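You operate a simulated robot arm through the tools that you are given. There is no shell and no other tool. Be economical: measure what you need, move in short steps, check, and stop when the job is done.

Carry out the task below with a simulated two-armed robot. There is one attempt and no reset: what you move stays moved.

Task
Turn off the hob knob next to the red switch; make the hob safe.
Fine: red switch off; heat lamp out before the knob guard goes up; lock key lit.

It is judged by the outcome, as a careful person would: the job done as asked, and still so three seconds after it is handed in. It fails if anything else is knocked over, pushed out of place, dropped, spilled or broken.

Robot
Two 7-joint arms with two-finger grippers on one trunk that stands fixed in place. Base frame: the origin is at the foot of the trunk, x ahead of it, y to its left, z up. Readings come in mm, rad, newtons and seconds.
The left shoulder is at [50, 191, 1067], the right one opposite. With the tool pointing down near the work surface each hand reaches from about 100 to 720 mm from the base axis, measured 20 degrees to its own side. Payload 2.69 kg a hand.
The tool frame of a hand sits at the grasp point between the pads (the TCP): z along the fingers, y along the line on which they close. The tips reach 20 mm beyond it. Largest opening 100 mm; the body of the gripper starts 63 mm behind the TCP.
Orientation is told as [roll, pitch, yaw] about the base's x, y, z axes, in that order, counted from this pose: with the fingers straight down and closing along the base's y, the tool's x points along the base's -x, its y along +y and its z along -z.

Tools
- The arms move only by the tool move_arm. It takes "left_steps", "right_steps" or both (then of equal length, played together; a hand with none holds still); each is one flat list of numbers, 7 for each row, row after row: the shift along the tool's x, y, z in mm, then the turn, a rotation vector about the tool's x, y, z in rad, then the finger opening in mm, from 0 to 100. In form: [x, y, z, wx, wy, wz, fingers, x, y, z, wx, wy, wz, fingers, ...]. A call has 1 to 8 rows; each row shifts and turns the commanded pose from where the row before left it, along the tool's axes as they then stand. Each row takes 0.2 s and may step no farther than 50 mm and 0.15 rad from the row before; otherwise, or with a gripper value out of range, the whole call is refused. Where a pose cannot be reached the arm comes as near as it can. A force on the tool above 80 N (or 10 N above the force at the start of the call, whichever is more), or a blocked arm, ends the call early, and 0.2 s more pass. The fingers move at their own pace (about 153 mm/s each) and stop on an object; they squeeze with about 43 N. The grip force told is the motor's: it shows also when the fingers shut on nothing. Time passes only in rows, and 0.2 s behind the last, so rows that do not move let the fingers close. The reply holds the time, the measured pose of the TCP, the force on the tool along the base axes, the opening and the grip force, in the units named above and with some noise, with the torque about the TCP (base axes, N m) and any sound that the robot's microphone picked up.
- Cameras (640 x 400 px; columns grow to the right, rows downward): "scene" is now at [112.9, -46.7, 1238]; the picture's right is [-0.55, -0.84, 0.00], its down [-0.49, 0.32, -0.81] and it looks along [0.68, -0.44, -0.59] (base axes); focal length 336 px, centre (320, 200). "left" rides on the left gripper at [70, 19, -99] in its tool frame; the picture's right is [-0.26, 0.97, 0.00], its down [-0.75, -0.20, -0.63] and it looks along [-0.61, -0.16, 0.78] (tool axes); focal length 230 px, centre (320, 200). "right" rides on the right gripper at [70, -19, -99] in its tool frame; the picture's right is [0.26, 0.97, 0.00], its down [-0.75, 0.20, -0.63] and it looks along [-0.61, 0.16, 0.78] (tool axes); focal length 230 px, centre (320, 200). There is no depth. A picture from a camera that has moved, and an enlarged one, comes with that camera's place and axes in the base frame and with its lens.
- camera(camera): a new picture of that camera. It takes no simulated time.
- slide_trunk(by): slides the trunk up (or, below 0, down) by that many mm; the arms and the scene camera ride with it, the base frame stays. It gives what a move gives, with no picture.
- aim_head(pan, tilt): turns the head with the scene camera to pan (to the left, within 1.396 rad either way) and tilt (down, from -0.506 to 1.204), counted from straight ahead of the robot. It gives what a move gives.
- close_up(camera, box): a new picture of the part [left, top, right, bottom] of that camera's present view, enlarged. It takes no simulated time.
- sign_off(): hands the job in; it is judged then, once.

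Go step by step. Nothing tells you positions but the pictures and the camera data: compare them with the known pose of the tool, close in by small moves and look again before you grip or let go. The budget is 120 turns and 74 pictures, counting those below and the enlarged ones. Unless the task says otherwise, let go and move clear before handing in.

The tools are called by a JSON object that holds its "op" and its "data". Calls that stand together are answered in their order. move_arm: Moves the arms, as the interface text tells. Its arguments: {"type":"object","properties":{"left_steps":{"type":"array","items":{"type":"number"}},"right_steps":{"type":"array","items":{"type":"number"}}},"required":[]} The other tools are called the same way: slide_trunk (by) slides the trunk up or down; aim_head (pan, tilt) turns the head that bears the scene camera; camera (camera) takes a picture; close_up (camera, box) takes an enlarged picture of a part of a camera's view; sign_off () hands the job in.

At the start:

```text
clock: 0.0
left_position: [442.6, -37.0, 1029.8]
left_ee_rot: [-0.001, 0.0, 0.001]
left_wrist_force: [0.8, 0.5, 0.1]
left_wrist_torque: [0.01, 0.01, 0.01]
left_opening: 100.0
left_gripper_force: 0.1
right_position: [319.8, -379.1, 976.8]
right_ee_rot: [0.0, 0.001, 0.0]
right_wrist_force: [0.5, 0.4, 0.2]
right_wrist_torque: [0.01, -0.01, -0.02]
right_opening: 99.9
right_gripper_force: 0.1
trunk travel left (down, up): [-125.0, 198.0]
head pan, tilt: [-0.578, 0.625]
```

scene: 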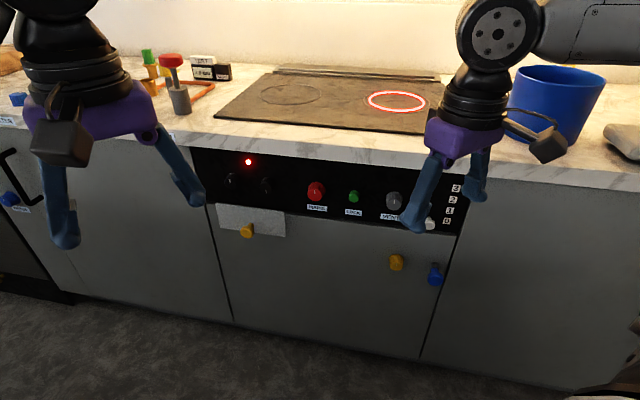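
right: 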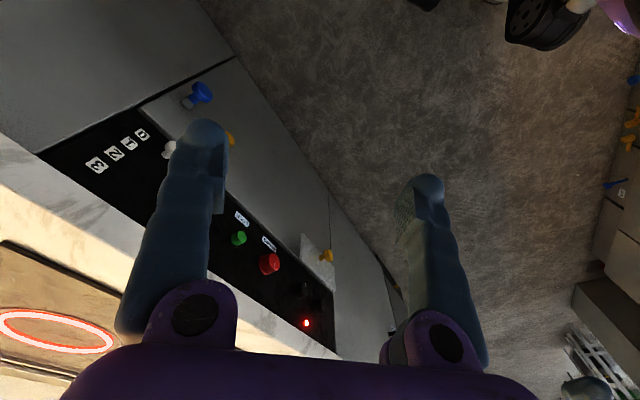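
left: 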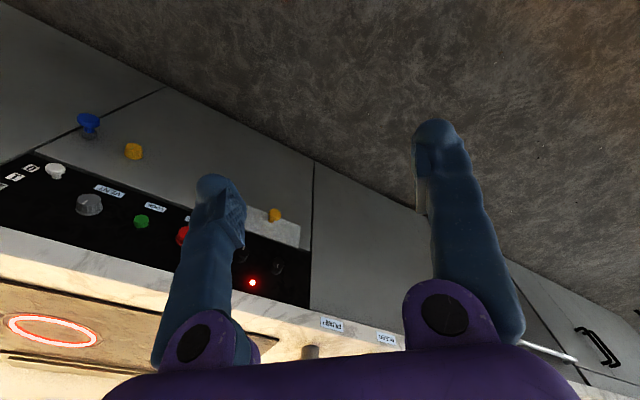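

I see the hob panel with a red lamp, two dark knobs behind a guard, a red knob, green button, grey knob, and a scale 3-2-1-0. I'll look closer before moving.

{"op": "close_up", "data": {"camera": "scene", "box": [180, 130, 340, 250]}}

{"op": "close_up", "data": {"camera": "scene", "box": [290, 160, 490, 290]}}

{"op": "close_up", "data": {"camera": "left", "box": [0, 100, 320, 300]}}

```text
3.33 times, centred on (260, 190) of scene
camera zoom: at [112.9, -46.7, 1238.0], right [-0.55, -0.84, 0.0], down [-0.49, 0.32, -0.81], along [0.68, -0.44, -0.59], focal length 1120 px, centre (520, 233)
```

zoom: 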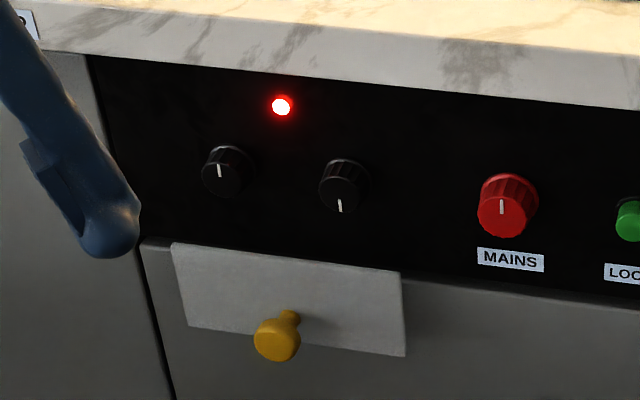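

```text
3.08 times, centred on (390, 225) of scene
camera zoom: at [112.9, -46.7, 1238.0], right [-0.55, -0.84, 0.0], down [-0.49, 0.32, -0.81], along [0.68, -0.44, -0.59], focal length 1034 px, centre (105, 123)
```

zoom: 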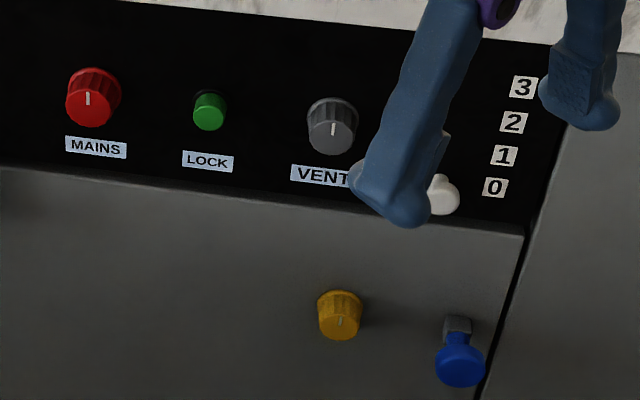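

```text
2.00 times, centred on (160, 200) of left
camera zoom: at [373.7, -20.1, 1129.8], right [0.26, 0.97, 0.0], down [0.75, -0.2, 0.63], along [0.61, -0.16, -0.78], focal length 460 px, centre (640, 200)
```

zoom: 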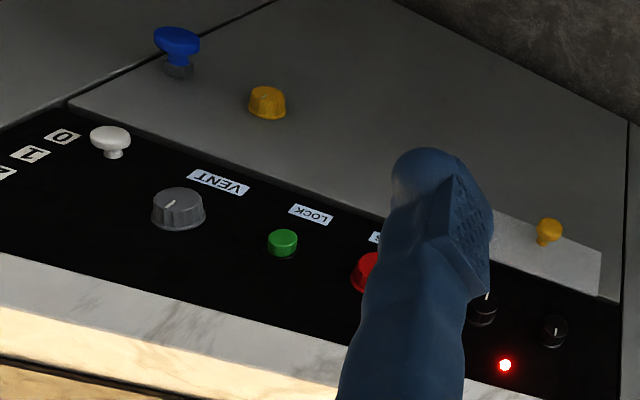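

The panel runs at about 45° ahead-right: lamp near (772,-276,854), green LOCK key near (594,-449,795). I take the black knob nearest MAINS (pointer down) as the one that is on. I'll turn the left hand to point at the panel, starting with yaw and then pitch.

{"op": "move_arm", "data": {"left_steps": [0, 0, 0, 0, 0, 0.131, 100, 0, 0, 0, 0, 0, 0.131, 100, 0, 0, 0, 0, 0, 0.131, 100, 0, 0, 0, 0, 0, 0.131, 100, 0, 0, 0, 0, 0, 0.131, 100, 0, 0, 0, 0, 0, 0.131, 100]}}

{"op": "move_arm", "data": {"left_steps": [0, 0, 0, 0, -0.131, 0, 100, 0, 0, 0, 0, -0.131, 0, 100, 0, 0, 0, 0, -0.131, 0, 100, 0, 0, 0, 0, -0.131, 0, 100, 0, 0, 0, 0, -0.131, 0, 100, 0, 0, 0, 0, -0.131, 0, 100]}}

{"op": "move_arm", "data": {"left_steps": [0, 0, 0, 0, -0.131, 0, 60, 0, 0, 0, 0, -0.131, 0, 60, 0, 0, 0, 0, -0.131, 0, 60, 0, 0, 0, 0, -0.131, 0, 60, 0, 0, 0, 0, -0.131, 0, 60, 0, 0, 0, 0, -0.131, 0, 60]}}

{"op": "camera", "data": {"camera": "scene"}}

{"op": "camera", "data": {"camera": "left"}}

```text
clock: 1.4
left_position: [443.9, -37.5, 1028.3]
left_ee_rot: [0.001, 0.001, -0.786]
left_wrist_force: [0.2, -0.4, 0.2]
left_wrist_torque: [-0.02, 0.0, -0.01]
left_opening: 100.0
left_gripper_force: 0.0
right_position: [318.8, -378.1, 977.2]
right_ee_rot: [0.001, 0.0, -0.001]
right_wrist_force: [0.2, 0.2, 0.0]
right_wrist_torque: [-0.04, 0.0, -0.03]
right_opening: 99.9
right_gripper_force: 0.1
trunk travel left (down, up): [-125.0, 198.0]
head pan, tilt: [-0.578, 0.625]
```

```text
clock: 2.8
left_position: [443.6, -38.6, 1029.9]
left_ee_rot: [0.0, -0.788, -0.782]
left_wrist_force: [0.6, -0.3, 0.1]
left_wrist_torque: [0.0, -0.01, -0.01]
left_opening: 99.9
left_gripper_force: 0.0
right_position: [320.0, -377.8, 976.8]
right_ee_rot: [-0.001, -0.001, -0.001]
right_wrist_force: [-0.3, -0.2, -0.5]
right_wrist_torque: [-0.01, 0.02, -0.02]
right_opening: 100.0
right_gripper_force: 0.2
trunk travel left (down, up): [-125.0, 198.0]
head pan, tilt: [-0.578, 0.625]
```

```text
clock: 4.2
left_position: [442.3, -37.8, 1028.6]
left_ee_rot: [3.01, -1.569, 2.488]
left_wrist_force: [0.1, 0.4, -0.7]
left_wrist_torque: [-0.01, 0.01, -0.02]
left_opening: 60.0
left_gripper_force: 0.1
right_position: [320.0, -377.5, 975.7]
right_ee_rot: [0.001, 0.001, -0.001]
right_wrist_force: [0.5, 0.1, -0.8]
right_wrist_torque: [-0.05, -0.01, 0.0]
right_opening: 100.1
right_gripper_force: 0.0
trunk travel left (down, up): [-125.0, 198.0]
head pan, tilt: [-0.578, 0.625]
```

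```text
67 pictures are left
camera scene: at [112.9, -46.6, 1238.1], right [-0.55, -0.84, 0.0], down [-0.49, 0.32, -0.81], along [0.68, -0.44, -0.59], focal length 336 px, centre (320, 200)
```

scene: 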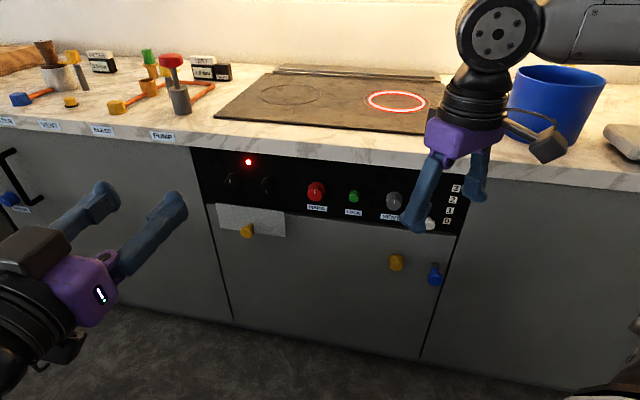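

```text
66 pictures are left
camera left: at [386.2, 43.9, 960.5], right [0.68, 0.68, 0.26], down [-0.59, 0.31, 0.75], along [0.43, -0.66, 0.61], focal length 230 px, centre (320, 200)
```

left: 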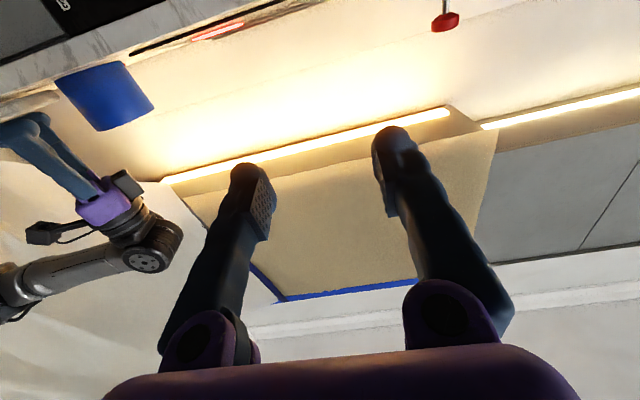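

Orientation is as expected. Now I move toward a standoff in front of the right-hand hob knob (about (733,-296,800)).

{"op": "move_arm", "data": {"left_steps": [40, 4, 30, 0, 0, 0, 60, 40, 4, 30, 0, 0, 0, 60, 40, 4, 30, 0, 0, 0, 60, 40, 4, 30, 0, 0, 0, 60, 40, 4, 30, 0, 0, 0, 60, 29, 3, 38, 0, 0, 0, 60]}}

{"op": "camera", "data": {"camera": "left"}}

{"op": "camera", "data": {"camera": "scene"}}

```text
refused: row 1 steps farther than a row can; nothing moved
```

```text
65 pictures are left
camera left: at [386.2, 43.9, 960.5], right [0.68, 0.68, 0.26], down [-0.59, 0.31, 0.75], along [0.43, -0.66, 0.61], focal length 230 px, centre (320, 200)
```

left: 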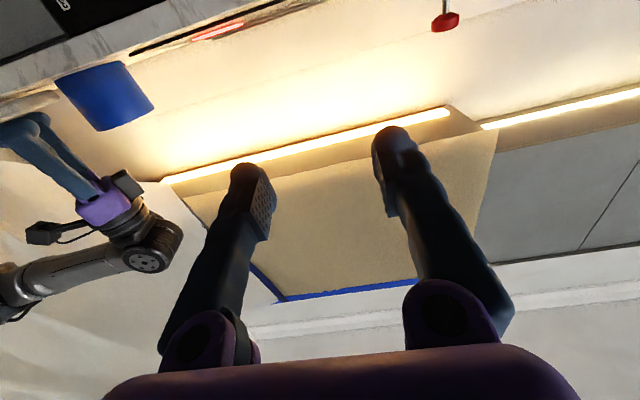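

```text
64 pictures are left
camera scene: at [112.9, -46.6, 1238.1], right [-0.55, -0.84, 0.0], down [-0.49, 0.32, -0.81], along [0.68, -0.44, -0.59], focal length 336 px, centre (320, 200)
```

scene: 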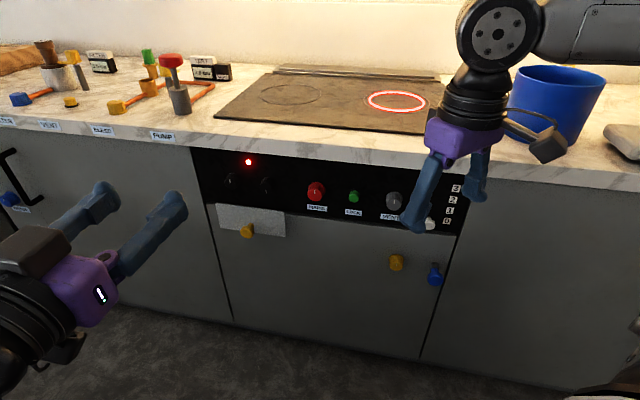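

The row was a hair too long; I redo it with smaller steps.

{"op": "move_arm", "data": {"left_steps": [33, 3, 30, 0, 0, 0, 60, 33, 3, 30, 0, 0, 0, 60, 33, 3, 30, 0, 0, 0, 60, 33, 3, 30, 0, 0, 0, 60, 33, 3, 30, 0, 0, 0, 60, 33, 3, 30, 0, 0, 0, 60, 31, 4, 30, 0, 0, 0, 60, 0, 0, 40, 0, 0, 0, 60]}}

{"op": "camera", "data": {"camera": "left"}}

{"op": "camera", "data": {"camera": "scene"}}

```text
clock: 6.2
left_position: [664.7, -138.4, 765.7]
left_ee_rot: [0.89, -1.487, -1.609]
left_wrist_force: [0.6, -0.4, 0.3]
left_wrist_torque: [0.0, 0.01, -0.03]
left_opening: 59.9
left_gripper_force: 0.1
right_position: [318.9, -377.4, 977.6]
right_ee_rot: [0.001, 0.0, 0.0]
right_wrist_force: [0.5, -0.3, 0.7]
right_wrist_torque: [0.04, -0.01, 0.02]
right_opening: 99.9
right_gripper_force: 0.2
trunk travel left (down, up): [-125.0, 198.0]
head pan, tilt: [-0.578, 0.625]
stopped in row 8 (left hand): the arm was blocked; the commanded pose is now the measured one
```

```text
63 pictures are left
camera left: at [602.4, -53.8, 704.4], right [0.64, 0.7, 0.32], down [-0.61, 0.2, 0.77], along [0.48, -0.68, 0.55], focal length 230 px, centre (320, 200)
```

left: 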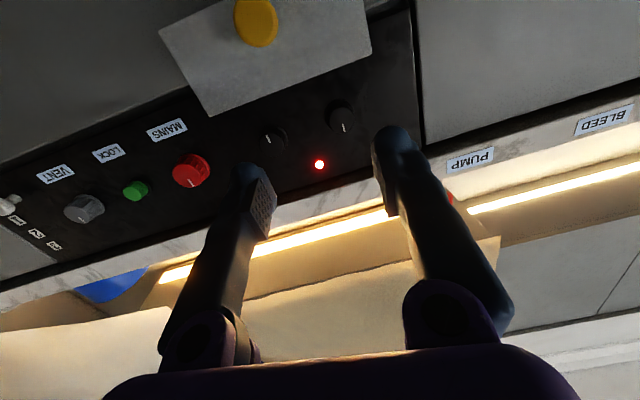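

```text
62 pictures are left
camera scene: at [113.1, -46.5, 1238.0], right [-0.55, -0.84, 0.0], down [-0.49, 0.32, -0.81], along [0.68, -0.44, -0.59], focal length 336 px, centre (320, 200)
```

scene: 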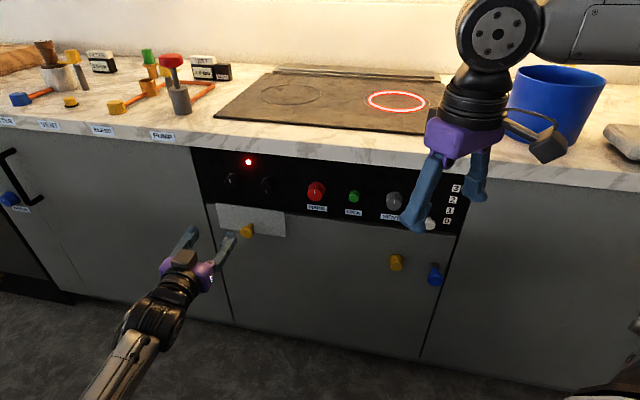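

The left arm ran into its own limit there (it touched nothing). The right arm is better placed, so I retract the left and lower the trunk for reach.

{"op": "move_arm", "data": {"left_steps": [-10, 0, -42, 0, 0, 0, 60, -10, 0, -42, 0, 0, 0, 60, -25, 0, -42, 0, 0, 0, 60, -25, 0, -42, 0, 0, 0, 60, -25, 0, -42, 0, 0, 0, 60, -25, 0, -42, 0, 0, 0, 60, -25, 0, -42, 0, 0, 0, 60, -25, 0, -42, 0, 0, 0, 60]}}

{"op": "slide_trunk", "data": {"by": -120}}

{"op": "move_arm", "data": {"right_steps": [0, 0, 0, 0, 0, 0.131, 100, 0, 0, 0, 0, 0, 0.131, 100, 0, 0, 0, 0, 0, 0.131, 100, 0, 0, 0, 0, 0, 0.131, 100, 0, 0, 0, 0, 0, 0.131, 100, 0, 0, 0, 0, 0, 0.131, 100]}}

{"op": "camera", "data": {"camera": "scene"}}

```text
clock: 8.0
left_position: [411.7, 69.4, 951.9]
left_ee_rot: [0.872, -1.487, -1.594]
left_wrist_force: [0.0, 0.3, 0.2]
left_wrist_torque: [0.01, 0.01, 0.05]
left_opening: 59.9
left_gripper_force: 0.0
left hand out of reach, approached as far as the arm can: row 8
right_position: [320.3, -377.9, 976.8]
right_ee_rot: [0.0, 0.0, 0.001]
right_wrist_force: [0.3, -0.7, 0.0]
right_wrist_torque: [-0.02, -0.01, -0.01]
right_opening: 100.0
right_gripper_force: 0.0
trunk travel left (down, up): [-125.0, 198.0]
head pan, tilt: [-0.578, 0.625]
```

```text
clock: 9.5
left_position: [411.9, 70.2, 831.8]
left_ee_rot: [0.887, -1.49, -1.611]
left_wrist_force: [0.5, -0.4, -0.9]
left_wrist_torque: [-0.01, 0.02, 0.01]
left_opening: 60.0
left_gripper_force: 0.0
right_position: [319.0, -377.5, 856.0]
right_ee_rot: [-0.001, 0.001, -0.001]
right_wrist_force: [-0.1, 0.0, 0.3]
right_wrist_torque: [0.0, 0.03, 0.01]
right_opening: 100.2
right_gripper_force: 0.1
trunk travel left (down, up): [-5.0, 318.0]
head pan, tilt: [-0.578, 0.625]
```

```text
clock: 10.9
left_position: [414.4, 68.3, 831.2]
left_ee_rot: [0.886, -1.489, -1.604]
left_wrist_force: [1.1, 0.2, 0.2]
left_wrist_torque: [-0.03, -0.01, 0.0]
left_opening: 60.0
left_gripper_force: 0.1
right_position: [318.8, -377.2, 856.0]
right_ee_rot: [-0.001, -0.001, -0.789]
right_wrist_force: [0.4, -0.4, 0.6]
right_wrist_torque: [-0.01, -0.03, 0.01]
right_opening: 100.0
right_gripper_force: 0.1
trunk travel left (down, up): [-5.0, 318.0]
head pan, tilt: [-0.578, 0.625]
```

```text
61 pictures are left
camera scene: at [112.9, -46.7, 1118.0], right [-0.55, -0.84, 0.0], down [-0.49, 0.32, -0.81], along [0.68, -0.44, -0.59], focal length 336 px, centre (320, 200)
```

scene: 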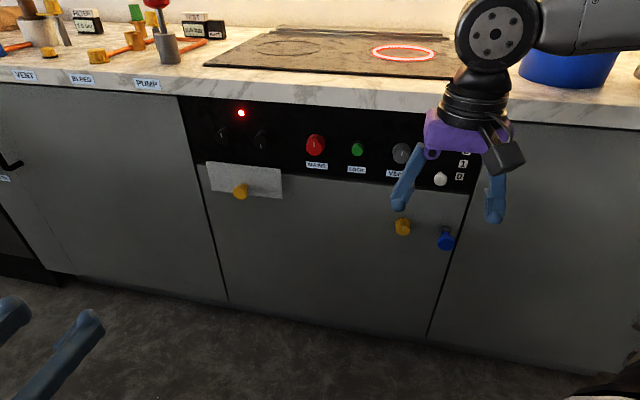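

Now I pitch the right hand up to face the panel, in free space.

{"op": "move_arm", "data": {"right_steps": [0, 0, 0, 0, -0.131, 0, 100, 0, 0, 0, 0, -0.131, 0, 100, 0, 0, 0, 0, -0.131, 0, 100, 0, 0, 0, 0, -0.131, 0, 100, 0, 0, 0, 0, -0.131, 0, 100, 0, 0, 0, 0, -0.131, 0, 100]}}

{"op": "move_arm", "data": {"right_steps": [0, 0, 0, 0, -0.131, 0, 60, 0, 0, 0, 0, -0.131, 0, 60, 0, 0, 0, 0, -0.131, 0, 60, 0, 0, 0, 0, -0.131, 0, 60, 0, 0, 0, 0, -0.131, 0, 60, 0, 0, 0, 0, -0.131, 0, 60]}}

{"op": "camera", "data": {"camera": "scene"}}

```text
clock: 12.3
left_position: [411.6, 69.1, 830.4]
left_ee_rot: [0.884, -1.488, -1.607]
left_wrist_force: [-0.2, 0.9, -0.6]
left_wrist_torque: [-0.01, -0.01, 0.04]
left_opening: 59.9
left_gripper_force: 0.1
right_position: [377.4, -385.9, 879.7]
right_ee_rot: [-0.001, -0.785, -0.787]
right_wrist_force: [0.3, 1.1, 0.2]
right_wrist_torque: [0.0, 0.02, 0.01]
right_opening: 100.1
right_gripper_force: 0.1
right hand out of reach, approached as far as the arm can: row 4, 5, 6
trunk travel left (down, up): [-5.0, 318.0]
head pan, tilt: [-0.578, 0.625]
```

```text
clock: 13.7
left_position: [412.0, 68.4, 832.4]
left_ee_rot: [0.886, -1.489, -1.608]
left_wrist_force: [0.7, 0.5, -0.7]
left_wrist_torque: [0.02, 0.02, 0.01]
left_opening: 60.3
left_gripper_force: 0.0
right_position: [428.8, -387.2, 889.2]
right_ee_rot: [2.93, -1.566, 2.566]
right_wrist_force: [-0.9, -0.2, 0.0]
right_wrist_torque: [-0.04, 0.0, 0.04]
right_opening: 60.1
right_gripper_force: 0.1
right hand out of reach, approached as far as the arm can: row 1, 2, 3, 4
trunk travel left (down, up): [-5.0, 318.0]
head pan, tilt: [-0.578, 0.625]
```

```text
60 pictures are left
camera scene: at [112.8, -46.6, 1118.1], right [-0.55, -0.84, 0.0], down [-0.49, 0.32, -0.81], along [0.68, -0.44, -0.58], focal length 336 px, centre (320, 200)
```

scene: 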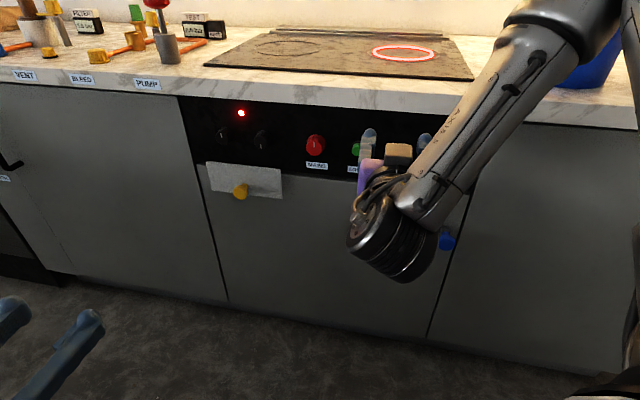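

Right hand now faces the panel. I move it sideways to a standoff in front of the hob knob, watching the elbow.

{"op": "move_arm", "data": {"right_steps": [11, 35, 0, 0, 0, 0, 60, 11, 35, 0, 0, 0, 0, 60, 11, 35, 0, 0, 0, 0, 60, 11, 35, 0, 0, 0, 0, 60, 11, 35, 0, 0, 0, 0, 60, 11, 35, 0, 0, 0, 0, 60, 11, 35, 0, 0, 0, 0, 60, 11, 35, 0, 0, 0, 0, 60]}}

{"op": "camera", "data": {"camera": "scene"}}

{"op": "camera", "data": {"camera": "right"}}

```text
clock: 15.5
left_position: [411.9, 68.9, 831.0]
left_ee_rot: [0.885, -1.49, -1.606]
left_wrist_force: [-0.5, -0.8, -0.1]
left_wrist_torque: [-0.03, 0.03, 0.0]
left_opening: 60.0
left_gripper_force: 0.0
right_position: [588.3, -327.4, 886.1]
right_ee_rot: [3.043, -1.57, 2.454]
right_wrist_force: [-0.1, -0.3, -1.5]
right_wrist_torque: [-0.01, -0.04, 0.0]
right_opening: 59.9
right_gripper_force: 0.0
right hand out of reach, approached as far as the arm can: row 1, 2, 3, 4, 5, 6, 7, 8
trunk travel left (down, up): [-5.0, 318.0]
head pan, tilt: [-0.578, 0.625]
```

```text
59 pictures are left
camera scene: at [112.9, -46.7, 1118.0], right [-0.55, -0.84, 0.0], down [-0.49, 0.32, -0.81], along [0.68, -0.44, -0.59], focal length 336 px, centre (320, 200)
```

scene: 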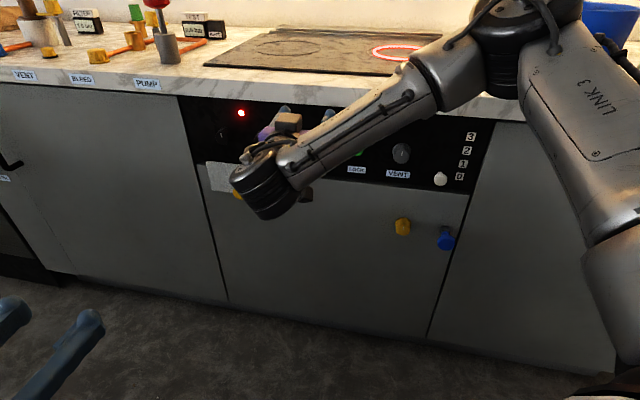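

```text
58 pictures are left
camera right: at [504.6, -271.0, 816.6], right [0.68, 0.68, -0.26], down [-0.3, 0.59, 0.75], along [0.66, -0.43, 0.61], focal length 230 px, centre (320, 200)
```

right: 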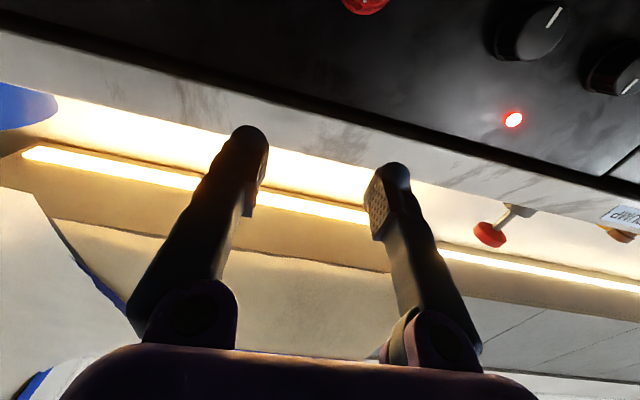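

The right arm's wrist is at its limit in this posture. I bring it back out of the way and retry with the left arm from the lowered trunk.

{"op": "move_arm", "data": {"right_steps": [0, -24, -15, 0, 0, 0, 60, 0, -24, -15, 0, 0, 0, 60, 0, -24, -15, 0, 0, 0, 60, 0, -24, -15, 0, 0, 0, 60, 0, -24, -15, 0, 0, 0, 60, 0, -24, -15, 0, 0, 0, 60, 0, -24, -15, 0, 0, 0, 60, 0, -24, -15, 0, 0, 0, 60]}}

{"op": "move_arm", "data": {"right_steps": [0, 0, 0, 0, 0.145, 0, 60, 0, 0, 0, 0, 0.145, 0, 60, 0, 0, 0, 0, 0.145, 0, 60, 0, 0, 0, 0, 0.145, 0, 60, 0, 0, 0, 0, 0.145, 0, 60, 0, 0, 0, 0, 0.145, 0, 60, 0, 0, 0, 0, 0.145, 0, 60]}}

{"op": "camera", "data": {"camera": "scene"}}

```text
clock: 17.3
left_position: [412.5, 68.6, 831.0]
left_ee_rot: [0.885, -1.489, -1.603]
left_wrist_force: [0.5, 0.2, 0.5]
left_wrist_torque: [0.01, -0.02, 0.0]
left_opening: 60.2
left_gripper_force: 0.1
right_position: [425.8, -389.2, 885.8]
right_ee_rot: [3.032, -1.568, 2.463]
right_wrist_force: [0.0, 0.2, 0.3]
right_wrist_torque: [-0.01, -0.01, -0.02]
right_opening: 60.1
right_gripper_force: 0.1
right hand out of reach, approached as far as the arm can: row 5, 6, 7, 8
trunk travel left (down, up): [-5.0, 318.0]
head pan, tilt: [-0.578, 0.625]
```

```text
clock: 18.9
left_position: [412.5, 68.6, 831.4]
left_ee_rot: [0.884, -1.488, -1.607]
left_wrist_force: [-0.6, 0.0, -0.3]
left_wrist_torque: [0.01, -0.02, -0.01]
left_opening: 59.9
left_gripper_force: 0.0
right_position: [429.6, -388.2, 883.2]
right_ee_rot: [0.001, -0.554, -0.787]
right_wrist_force: [0.5, -1.1, 1.0]
right_wrist_torque: [0.01, 0.02, -0.04]
right_opening: 60.1
right_gripper_force: 0.1
right hand out of reach, approached as far as the arm can: row 1
trunk travel left (down, up): [-5.0, 318.0]
head pan, tilt: [-0.578, 0.625]
```

```text
57 pictures are left
camera scene: at [112.9, -46.7, 1118.0], right [-0.55, -0.84, 0.0], down [-0.49, 0.32, -0.81], along [0.68, -0.44, -0.59], focal length 336 px, centre (320, 200)
```

scene: 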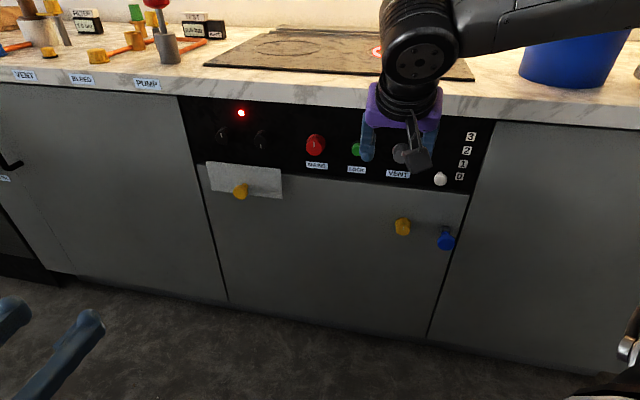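

Moving the right hand clear to the right, then straightening the left and advancing at panel height.

{"op": "move_arm", "data": {"right_steps": [0, -20, -10, 0, 0, 0, 60, 0, -20, -10, 0, 0, 0, 60, 0, -20, -10, 0, 0, 0, 60, 0, -20, -10, 0, 0, 0, 60]}}

{"op": "move_arm", "data": {"left_steps": [0, 0, 0, 0.062, -0.056, -0.063, 60, 3, -5, 40, 0, 0, 0, 60, 3, -5, 40, 0, 0, 0, 60, 3, -5, 40, 0, 0, 0, 60, 3, -5, 40, 0, 0, 0, 60, 3, -5, 40, 0, 0, 0, 60, 3, -5, 40, 0, 0, 0, 60]}}

{"op": "camera", "data": {"camera": "scene"}}

{"op": "camera", "data": {"camera": "left"}}

```text
clock: 19.9
left_position: [412.2, 69.4, 831.8]
left_ee_rot: [0.885, -1.488, -1.605]
left_wrist_force: [0.7, 0.8, 0.2]
left_wrist_torque: [0.01, -0.04, -0.01]
left_opening: 60.2
left_gripper_force: 0.0
right_position: [358.3, -429.2, 916.9]
right_ee_rot: [0.001, -0.557, -0.785]
right_wrist_force: [-0.3, 0.5, 1.4]
right_wrist_torque: [0.02, -0.01, 0.0]
right_opening: 60.2
right_gripper_force: 0.0
trunk travel left (down, up): [-5.0, 318.0]
head pan, tilt: [-0.578, 0.625]
```

```text
clock: 21.5
left_position: [559.6, -122.9, 811.6]
left_ee_rot: [-2.738, -1.569, 1.955]
left_wrist_force: [-0.2, 0.5, 0.0]
left_wrist_torque: [0.01, 0.05, -0.05]
left_opening: 59.8
left_gripper_force: 0.1
right_position: [358.2, -427.8, 917.4]
right_ee_rot: [0.0, -0.557, -0.786]
right_wrist_force: [1.3, 0.0, -0.8]
right_wrist_torque: [0.02, -0.04, -0.03]
right_opening: 59.6
right_gripper_force: 0.0
trunk travel left (down, up): [-5.0, 318.0]
head pan, tilt: [-0.578, 0.625]
```

```text
56 pictures are left
camera scene: at [112.9, -46.6, 1118.0], right [-0.55, -0.84, 0.0], down [-0.49, 0.32, -0.81], along [0.68, -0.44, -0.59], focal length 336 px, centre (320, 200)
```

scene: 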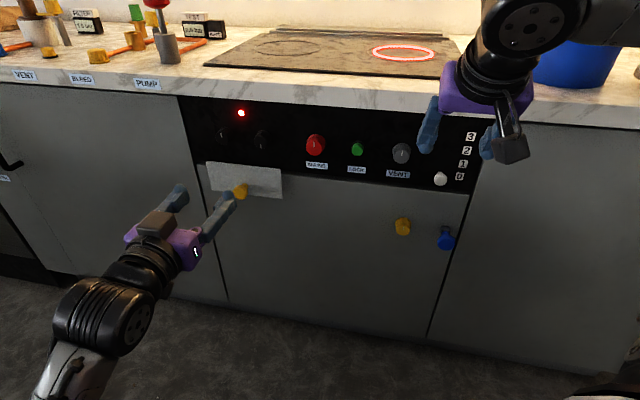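

```text
55 pictures are left
camera left: at [503.8, -40.7, 742.0], right [0.68, 0.69, 0.26], down [-0.59, 0.3, 0.75], along [0.44, -0.66, 0.61], focal length 230 px, centre (320, 200)
```

left: 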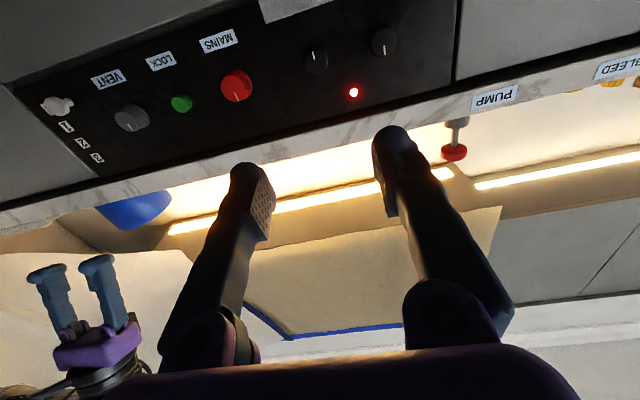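

Left arm now reaches well. By triangulation the hob knob is at about (745,-307,791), MAINS (663,-393,791), LOCK (600,-457,793). I advance straight toward the hob knob, stopping about 35 mm short.

{"op": "move_arm", "data": {"left_steps": [4, 0, 41, 0, 0, 0, 60, 4, 0, 41, 0, 0, 0, 60, 4, 0, 41, 0, 0, 0, 60, 4, 0, 41, 0, 0, 0, 60, 4, 0, 41, 0, 0, 0, 60]}}

{"op": "camera", "data": {"camera": "scene"}}

{"op": "camera", "data": {"camera": "left"}}

```text
clock: 22.7
left_position: [683.1, -246.9, 796.6]
left_ee_rot: [-2.607, -1.566, 1.823]
left_wrist_force: [0.1, 0.0, -0.5]
left_wrist_torque: [0.01, 0.02, -0.01]
left_opening: 60.0
left_gripper_force: 0.0
left hand out of reach, approached as far as the arm can: row 5
right_position: [358.1, -428.7, 916.4]
right_ee_rot: [-0.001, -0.557, -0.789]
right_wrist_force: [0.1, -0.4, -0.1]
right_wrist_torque: [-0.02, -0.01, 0.02]
right_opening: 60.0
right_gripper_force: 0.1
trunk travel left (down, up): [-5.0, 318.0]
head pan, tilt: [-0.578, 0.625]
```

```text
54 pictures are left
camera scene: at [113.1, -46.6, 1118.0], right [-0.55, -0.84, 0.0], down [-0.49, 0.32, -0.81], along [0.68, -0.44, -0.59], focal length 336 px, centre (320, 200)
```

scene: 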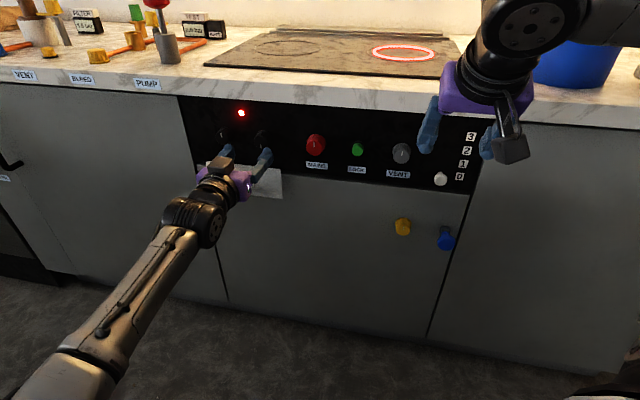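

```text
53 pictures are left
camera left: at [626.9, -163.8, 727.1], right [0.68, 0.69, 0.26], down [-0.59, 0.31, 0.75], along [0.43, -0.66, 0.61], focal length 230 px, centre (320, 200)
```

left: 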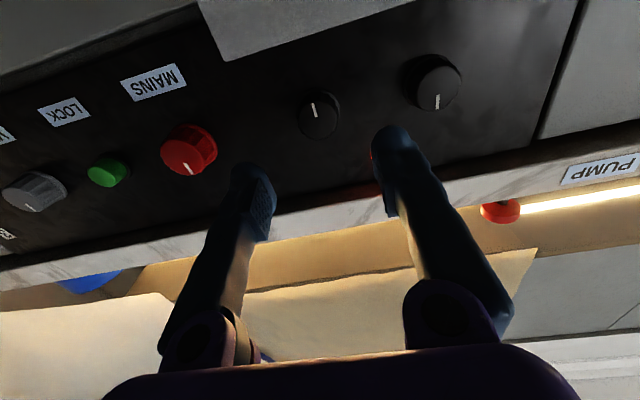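

The left arm seems to run out of reach about 80 mm short. I check how its elbow is bent before choosing how to go on.

{"op": "aim_head", "data": {"pan": 0.1, "tilt": 0.9}}

{"op": "camera", "data": {"camera": "scene"}}

```text
clock: 23.8
left_position: [683.8, -245.2, 794.9]
left_ee_rot: [-2.642, -1.569, 1.859]
left_wrist_force: [-0.1, 0.0, 0.9]
left_wrist_torque: [0.01, -0.03, -0.01]
left_opening: 60.0
left_gripper_force: 0.1
right_position: [358.1, -428.6, 916.5]
right_ee_rot: [0.001, -0.557, -0.786]
right_wrist_force: [0.2, 0.0, 0.4]
right_wrist_torque: [0.03, 0.0, -0.01]
right_opening: 59.7
right_gripper_force: 0.0
trunk travel left (down, up): [-5.0, 318.0]
head pan, tilt: [0.099, 0.901]
```

```text
52 pictures are left
camera scene: at [114.6, 8.5, 1095.5], right [0.1, -1.0, 0.0], down [-0.78, -0.08, -0.62], along [0.62, 0.06, -0.78], focal length 336 px, centre (320, 200)
```

scene: 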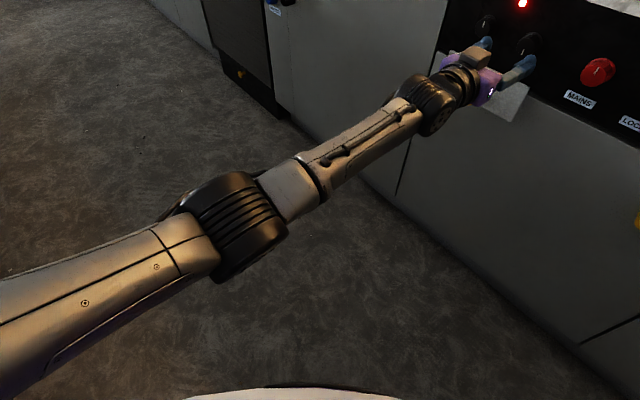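

The left arm is nearly straight, so it cannot get there. The right arm has the length if it comes in extended rather than folded. I retract the left, then bring the right forward while still partly pitched.

{"op": "move_arm", "data": {"left_steps": [0, 6, -46, 0, 0, 0, 60, 0, 6, -46, 0, 0, 0, 60, 0, 6, -46, 0, 0, 0, 60, 0, 6, -46, 0, 0, 0, 60, 0, 6, -46, 0, 0, 0, 60, 0, 6, -46, 0, 0, 0, 60, 0, 6, -46, 0, 0, 0, 60, 0, 6, -46, 0, 0, 0, 60]}}

{"op": "aim_head", "data": {"pan": -0.578, "tilt": 0.7}}

{"op": "move_arm", "data": {"left_steps": [0, 6, -46, 0, 0, 0, 60, 0, 16, -36, 0, 0, 0, 60], "right_steps": [0, 40, 10, 0, 0, 0, 60, 0, 40, 10, 0, 0, 0, 60]}}

{"op": "move_arm", "data": {"right_steps": [0, 40, 10, 0, 0, 0, 60, 0, 40, 10, 0, 0, 0, 60, 0, 40, 10, 0, 0, 0, 60, 0, 40, 10, 0, 0, 0, 60, 0, 40, 10, 0, 0, 0, 60]}}

{"op": "camera", "data": {"camera": "scene"}}

```text
clock: 25.6
left_position: [452.1, 49.6, 797.1]
left_ee_rot: [-2.714, -1.567, 1.93]
left_wrist_force: [-0.8, 0.2, 0.0]
left_wrist_torque: [0.01, 0.0, 0.02]
left_opening: 60.0
left_gripper_force: 0.1
right_position: [357.4, -428.8, 917.5]
right_ee_rot: [-0.001, -0.559, -0.787]
right_wrist_force: [-0.5, -0.8, -1.0]
right_wrist_torque: [0.02, 0.07, 0.02]
right_opening: 60.0
right_gripper_force: 0.0
trunk travel left (down, up): [-5.0, 318.0]
head pan, tilt: [0.099, 0.901]
```

```text
clock: 26.6
left_position: [451.3, 47.9, 795.6]
left_ee_rot: [-2.679, -1.57, 1.894]
left_wrist_force: [0.3, -0.4, 0.1]
left_wrist_torque: [-0.01, 0.0, -0.03]
left_opening: 60.0
left_gripper_force: 0.0
right_position: [358.1, -428.1, 918.1]
right_ee_rot: [-0.001, -0.558, -0.788]
right_wrist_force: [0.3, -0.4, -0.6]
right_wrist_torque: [0.01, 0.0, -0.01]
right_opening: 60.4
right_gripper_force: 0.1
trunk travel left (down, up): [-5.0, 318.0]
head pan, tilt: [-0.578, 0.7]
```

```text
clock: 27.2
left_position: [414.2, 122.9, 795.4]
left_ee_rot: [-2.706, -1.566, 1.92]
left_wrist_force: [0.0, -0.3, 0.4]
left_wrist_torque: [0.03, 0.01, 0.04]
left_opening: 59.9
left_gripper_force: 0.1
right_position: [423.9, -380.4, 898.8]
right_ee_rot: [-0.001, -0.557, -0.786]
right_wrist_force: [-0.6, 0.4, -0.1]
right_wrist_torque: [-0.02, -0.01, 0.02]
right_opening: 59.8
right_gripper_force: 0.1
trunk travel left (down, up): [-5.0, 318.0]
head pan, tilt: [-0.578, 0.7]
```

```text
clock: 28.4
left_position: [414.3, 121.9, 796.7]
left_ee_rot: [-2.624, -1.569, 1.84]
left_wrist_force: [0.1, 0.1, 0.7]
left_wrist_torque: [0.01, 0.03, 0.02]
left_opening: 59.9
left_gripper_force: 0.0
right_position: [583.1, -259.0, 856.9]
right_ee_rot: [0.001, -0.557, -0.788]
right_wrist_force: [0.1, 0.1, 0.3]
right_wrist_torque: [-0.01, 0.0, -0.02]
right_opening: 59.8
right_gripper_force: 0.1
trunk travel left (down, up): [-5.0, 318.0]
head pan, tilt: [-0.578, 0.7]
```

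```text
51 pictures are left
camera scene: at [110.7, -45.6, 1111.5], right [-0.55, -0.84, 0.0], down [-0.54, 0.35, -0.76], along [0.64, -0.42, -0.64], focal length 336 px, centre (320, 200)
```

scene: 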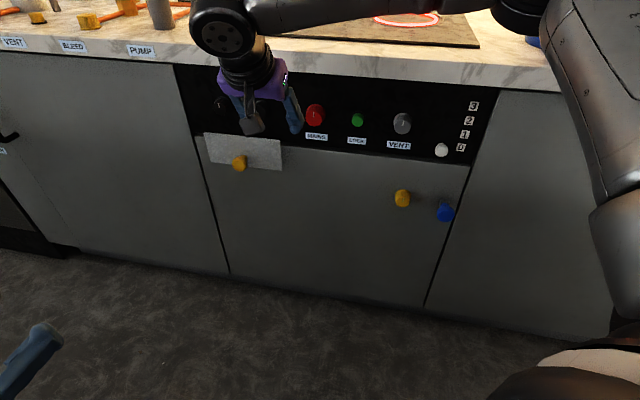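

The elbow is clear of the bucket. I pitch the right hand up gradually while advancing to a standoff in front of the knob.

{"op": "move_arm", "data": {"right_steps": [-4.5, 10.2, 12.5, 0, -0.127, 0, 60, -2.9, 10.2, 12.9, 0, -0.127, 0, 60, -1.2, 10.2, 13.2, 0, -0.127, 0, 60, 0.5, 10.2, 13.2, 0, -0.127, 0, 60]}}

{"op": "move_arm", "data": {"right_steps": [2.1, 10.2, 13.1, 0, -0.127, 0, 60, 3.8, 10.2, 12.7, 0, -0.127, 0, 60, 5.4, 10.2, 12.1, 0, -0.127, 0, 60, 6.8, 10.2, 11.3, 0, -0.127, 0, 60]}}

{"op": "camera", "data": {"camera": "scene"}}

{"op": "camera", "data": {"camera": "right"}}

```text
clock: 29.4
left_position: [413.2, 122.4, 796.0]
left_ee_rot: [-2.666, -1.57, 1.884]
left_wrist_force: [-0.4, 0.6, -1.1]
left_wrist_torque: [-0.02, 0.02, 0.03]
left_opening: 60.1
left_gripper_force: 0.1
right_position: [609.4, -303.8, 841.5]
right_ee_rot: [0.004, -1.069, -0.786]
right_wrist_force: [0.3, -0.8, 0.5]
right_wrist_torque: [0.02, 0.02, 0.01]
right_opening: 60.1
right_gripper_force: 0.1
right hand out of reach, approached as far as the arm can: row 1, 2, 3, 4
trunk travel left (down, up): [-5.0, 318.0]
head pan, tilt: [-0.578, 0.7]
```

```text
clock: 30.4
left_position: [413.6, 122.9, 795.2]
left_ee_rot: [-2.665, -1.568, 1.881]
left_wrist_force: [-1.1, -0.2, 1.0]
left_wrist_torque: [-0.02, 0.01, 0.0]
left_opening: 59.9
left_gripper_force: 0.1
right_position: [618.7, -372.4, 856.7]
right_ee_rot: [2.938, -1.565, 2.56]
right_wrist_force: [0.1, -0.6, -0.2]
right_wrist_torque: [0.0, -0.01, -0.01]
right_opening: 60.0
right_gripper_force: 0.0
right hand out of reach, approached as far as the arm can: row 1, 2, 3, 4
trunk travel left (down, up): [-5.0, 318.0]
head pan, tilt: [-0.578, 0.7]
```

```text
50 pictures are left
camera scene: at [110.7, -45.3, 1111.6], right [-0.55, -0.84, 0.0], down [-0.54, 0.35, -0.76], along [0.64, -0.42, -0.64], focal length 336 px, centre (320, 200)
```

scene: 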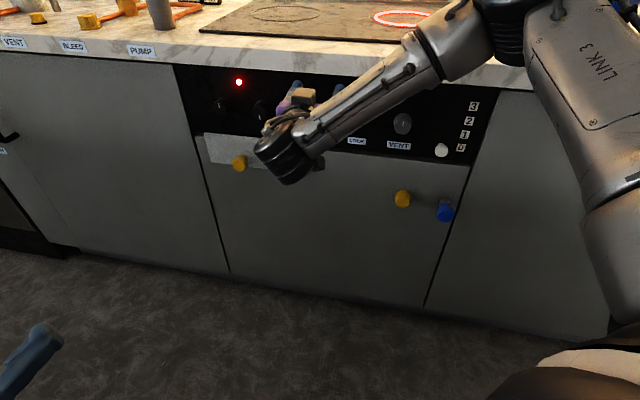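

```text
49 pictures are left
camera right: at [535.2, -314.5, 786.2], right [0.68, 0.68, -0.26], down [-0.31, 0.59, 0.75], along [0.66, -0.43, 0.61], focal length 230 px, centre (320, 200)
```

right: 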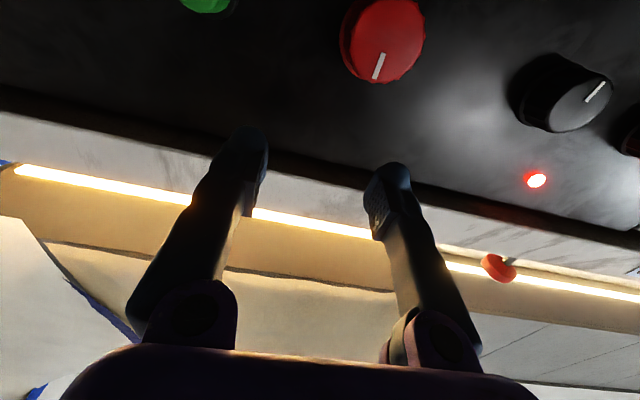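

The same wrist limit stops it with the elbow folded. The fix is to have the arm more extended: back off, pitch down, raise the trunk some 80 mm, reach low, then swing the hand up about the wrist.

{"op": "move_arm", "data": {"right_steps": [0, 0, -40, 0, 0, 0, 60, 0, 0, -40, 0, 0, 0, 60, 0, 0, 0, 0, 0.145, 0, 60, 0, 0, 0, 0, 0.145, 0, 60, 0, 0, 0, 0, 0.145, 0, 60, 0, 0, 0, 0, 0.145, 0, 60, 0, 0, 0, 0, 0.145, 0, 60, 0, 0, 0, 0, 0.145, 0, 60]}}

{"op": "slide_trunk", "data": {"by": 80}}

```text
clock: 32.2
left_position: [414.0, 123.0, 796.4]
left_ee_rot: [-2.677, -1.567, 1.893]
left_wrist_force: [-0.5, -0.4, 0.3]
left_wrist_torque: [0.01, -0.01, -0.04]
left_opening: 60.1
left_gripper_force: 0.2
right_position: [558.2, -328.8, 865.6]
right_ee_rot: [0.001, -0.701, -0.785]
right_wrist_force: [0.9, 1.0, -0.4]
right_wrist_torque: [0.0, 0.03, 0.03]
right_opening: 60.2
right_gripper_force: 0.1
right hand out of reach, approached as far as the arm can: row 1, 2
trunk travel left (down, up): [-5.0, 318.0]
head pan, tilt: [-0.578, 0.7]
```

```text
clock: 33.4
left_position: [413.5, 122.7, 875.5]
left_ee_rot: [-2.538, -1.568, 1.753]
left_wrist_force: [-1.5, -0.1, 0.3]
left_wrist_torque: [0.01, -0.01, -0.01]
left_opening: 60.0
left_gripper_force: 0.1
right_position: [557.2, -328.5, 944.6]
right_ee_rot: [-0.001, -0.703, -0.788]
right_wrist_force: [-0.1, -0.3, 1.0]
right_wrist_torque: [0.02, 0.0, 0.0]
right_opening: 60.3
right_gripper_force: 0.0
trunk travel left (down, up): [-85.0, 238.0]
head pan, tilt: [-0.578, 0.7]
```

{"op": "move_arm", "data": {"right_steps": [0, 0, 0, 0, 0.146, 0, 60, 27, 18.6, 29.6, 0, 0, 0, 60, 27, 18.6, 29.6, 0, 0, 0, 60, 27, 18.6, 29.6, 0, 0, 0, 60, 27, 18.6, 29.6, 0, 0, 0, 60, 27, 18.6, 29.6, 0, 0, 0, 60, 27, 18.6, 29.6, 0, 0, 0, 60, 27, 18.6, 29.6, 0, 0, 0, 60]}}

{"op": "camera", "data": {"camera": "scene"}}

```text
clock: 35.2
left_position: [413.6, 122.5, 876.4]
left_ee_rot: [-2.669, -1.569, 1.884]
left_wrist_force: [0.1, 0.4, -1.4]
left_wrist_torque: [-0.03, -0.02, 0.04]
left_opening: 60.0
left_gripper_force: 0.0
right_position: [535.5, -302.5, 752.3]
right_ee_rot: [0.003, -0.555, -0.786]
right_wrist_force: [0.4, 0.1, -0.1]
right_wrist_torque: [-0.03, 0.03, 0.01]
right_opening: 60.1
right_gripper_force: 0.3
right hand out of reach, approached as far as the arm can: row 4, 5, 6, 7, 8
trunk travel left (down, up): [-85.0, 238.0]
head pan, tilt: [-0.578, 0.7]
```

```text
48 pictures are left
camera scene: at [110.7, -45.4, 1191.6], right [-0.55, -0.84, 0.0], down [-0.54, 0.35, -0.76], along [0.64, -0.42, -0.64], focal length 336 px, centre (320, 200)
```

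scene: 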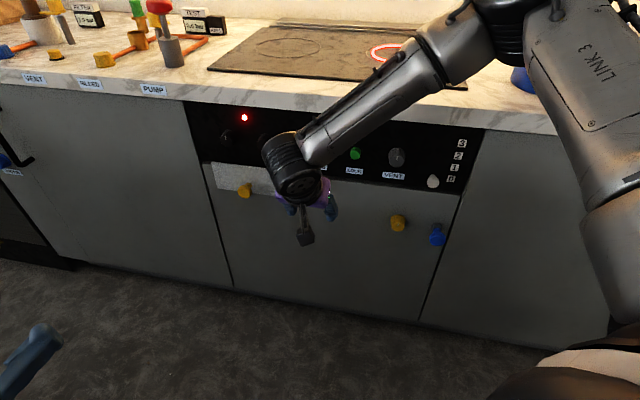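

The forearm comes from the right, so the hand's roll looks to be at its limit. I roll the right hand by −90° about its finger axis to relax the wrist.

{"op": "move_arm", "data": {"right_steps": [0, 0, 0, 0, 0, -0.143, 60, 0, 0, 0, 0, 0, -0.143, 60, 0, 0, 0, 0, 0, -0.143, 60, 0, 0, 0, 0, 0, -0.143, 60, 0, 0, 0, 0, 0, -0.143, 60, 0, 0, 0, 0, 0, -0.143, 60, 0, 0, 0, 0, 0, -0.143, 60]}}

{"op": "move_arm", "data": {"right_steps": [0, 0, 0, 0, 0, -0.143, 60, 0, 0, 0, 0, 0, -0.143, 60, 0, 0, 0, 0, 0, -0.143, 60, 0, 0, 0, 0, 0, -0.141, 60]}}

{"op": "camera", "data": {"camera": "scene"}}

```text
clock: 36.8
left_position: [413.6, 123.9, 875.4]
left_ee_rot: [-2.661, -1.569, 1.879]
left_wrist_force: [0.1, -0.4, 0.2]
left_wrist_torque: [0.02, -0.04, 0.01]
left_opening: 59.8
left_gripper_force: 0.0
right_position: [537.7, -303.1, 755.0]
right_ee_rot: [-0.485, -0.286, 0.287]
right_wrist_force: [0.1, -0.7, 0.1]
right_wrist_torque: [-0.03, -0.03, 0.0]
right_opening: 60.0
right_gripper_force: 0.0
trunk travel left (down, up): [-85.0, 238.0]
head pan, tilt: [-0.578, 0.7]
```

```text
clock: 37.8
left_position: [413.8, 122.7, 875.8]
left_ee_rot: [-2.661, -1.57, 1.876]
left_wrist_force: [0.3, -0.6, 0.1]
left_wrist_torque: [0.01, 0.02, -0.03]
left_opening: 59.9
left_gripper_force: 0.1
right_position: [537.1, -302.0, 755.1]
right_ee_rot: [-0.559, 0.001, 0.787]
right_wrist_force: [-0.4, -0.2, -0.8]
right_wrist_torque: [-0.01, 0.01, 0.02]
right_opening: 60.0
right_gripper_force: 0.0
trunk travel left (down, up): [-85.0, 238.0]
head pan, tilt: [-0.578, 0.7]
```

```text
47 pictures are left
camera scene: at [110.7, -45.3, 1191.6], right [-0.55, -0.84, 0.0], down [-0.54, 0.35, -0.76], along [0.64, -0.42, -0.64], focal length 336 px, centre (320, 200)
```

scene: 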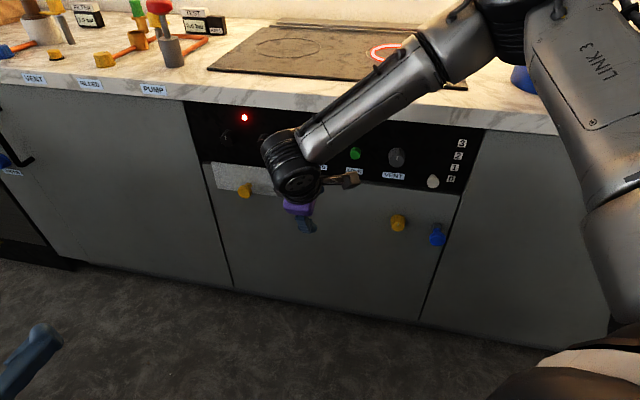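

{"op": "move_arm", "data": {"right_steps": [-29, 17.5, 18.6, 0, 0, 0, 60, -29, 17.5, 18.6, 0, 0, 0, 60, -29, 17.5, 18.6, 0, 0, 0, 60, -29, 17.5, 18.6, 0, 0, 0, 60, -29, 17.5, 18.6, 0, 0, 0, 60]}}

{"op": "camera", "data": {"camera": "scene"}}

```text
clock: 39.0
left_position: [414.6, 121.2, 876.8]
left_ee_rot: [-2.659, -1.569, 1.877]
left_wrist_force: [0.9, 0.1, 0.3]
left_wrist_torque: [0.03, 0.01, -0.01]
left_opening: 60.2
left_gripper_force: 0.0
right_position: [538.7, -301.1, 753.2]
right_ee_rot: [-0.556, -0.002, 0.783]
right_wrist_force: [0.2, -0.6, 0.2]
right_wrist_torque: [0.01, 0.0, 0.0]
right_opening: 60.1
right_gripper_force: 0.1
right hand out of reach, approached as far as the arm can: row 1, 2, 3, 4, 5
trunk travel left (down, up): [-85.0, 238.0]
head pan, tilt: [-0.578, 0.7]
```

```text
46 pictures are left
camera scene: at [110.7, -45.3, 1191.6], right [-0.55, -0.84, 0.0], down [-0.54, 0.35, -0.76], along [0.64, -0.42, -0.64], focal length 336 px, centre (320, 200)
```

scene: 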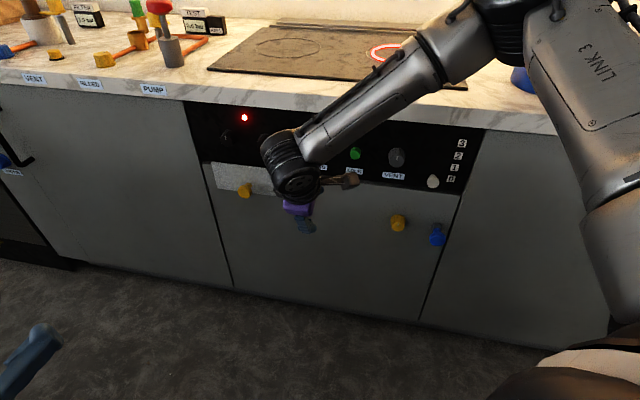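

Same limit, so roll isn't the cause; the outward yaw is. I'll turn the tool in line with the forearm (yaw toward straight ahead), extend the arm, and reach the panel from there.

{"op": "move_arm", "data": {"right_steps": [0, 0, 0, 0, -0.069, -0.111, 60, 0, 0, 0, 0, -0.069, -0.111, 60, 0, 0, 0, 0, -0.069, -0.111, 60, 0, 0, 0, 0, -0.069, -0.111, 60, 0, 0, 0, 0, -0.069, -0.111, 60, 0, 0, 0, 0, -0.069, -0.111, 60]}}

{"op": "camera", "data": {"camera": "scene"}}

```text
clock: 40.4
left_position: [412.7, 122.3, 876.3]
left_ee_rot: [-2.661, -1.57, 1.877]
left_wrist_force: [0.6, -0.3, 0.0]
left_wrist_torque: [-0.01, -0.02, -0.01]
left_opening: 60.1
left_gripper_force: 0.1
right_position: [539.0, -300.3, 755.7]
right_ee_rot: [-0.56, 0.002, 1.571]
right_wrist_force: [0.1, 0.2, 0.3]
right_wrist_torque: [-0.06, 0.0, 0.01]
right_opening: 60.2
right_gripper_force: 0.1
trunk travel left (down, up): [-85.0, 238.0]
head pan, tilt: [-0.578, 0.7]
```

```text
45 pictures are left
camera scene: at [110.6, -45.3, 1191.6], right [-0.55, -0.84, 0.0], down [-0.54, 0.35, -0.76], along [0.64, -0.42, -0.64], focal length 336 px, centre (320, 200)
```

scene: 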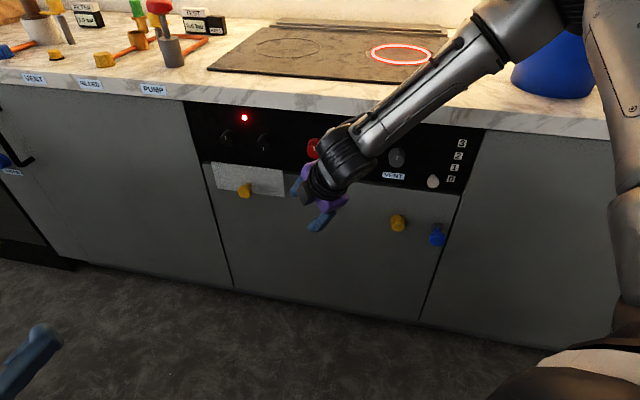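

That posture works. Now I extend forward-left while pitching the hand up to horizontal, still well clear of the cabinets.

{"op": "move_arm", "data": {"right_steps": [-24, -23.6, 9.5, 0.127, 0, 0, 60, -24, -22.2, 12.4, 0.127, 0, 0, 60, -24, -20.4, 15.1, 0.127, 0, 0, 60, -24, -18.3, 17.5, 0.127, 0, 0, 60, -24, -16, 19.7, 0.127, 0, 0, 60, -24, -13.3, 21.6, 0.127, 0, 0, 60, -24, -10.5, 23.1, 0.127, 0, 0, 60, -24, -7.5, 24.3, 0.127, 0, 0, 60]}}

{"op": "camera", "data": {"camera": "scene"}}

```text
clock: 42.2
left_position: [413.9, 122.8, 875.5]
left_ee_rot: [-2.672, -1.569, 1.888]
left_wrist_force: [-0.4, 0.5, -0.5]
left_wrist_torque: [0.01, 0.02, -0.01]
left_opening: 60.1
left_gripper_force: 0.0
right_position: [661.0, -230.2, 920.8]
right_ee_rot: [-1.575, 0.002, 1.569]
right_wrist_force: [0.8, 0.4, 0.5]
right_wrist_torque: [-0.03, 0.03, 0.0]
right_opening: 59.8
right_gripper_force: 0.1
right hand out of reach, approached as far as the arm can: row 3, 4, 5, 6, 7, 8
trunk travel left (down, up): [-85.0, 238.0]
head pan, tilt: [-0.578, 0.7]
```

```text
44 pictures are left
camera scene: at [110.6, -45.3, 1191.6], right [-0.55, -0.84, 0.0], down [-0.54, 0.35, -0.76], along [0.64, -0.42, -0.64], focal length 336 px, centre (320, 200)
```

scene: 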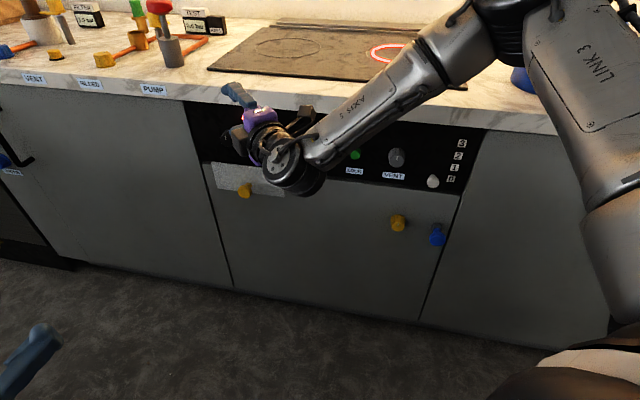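

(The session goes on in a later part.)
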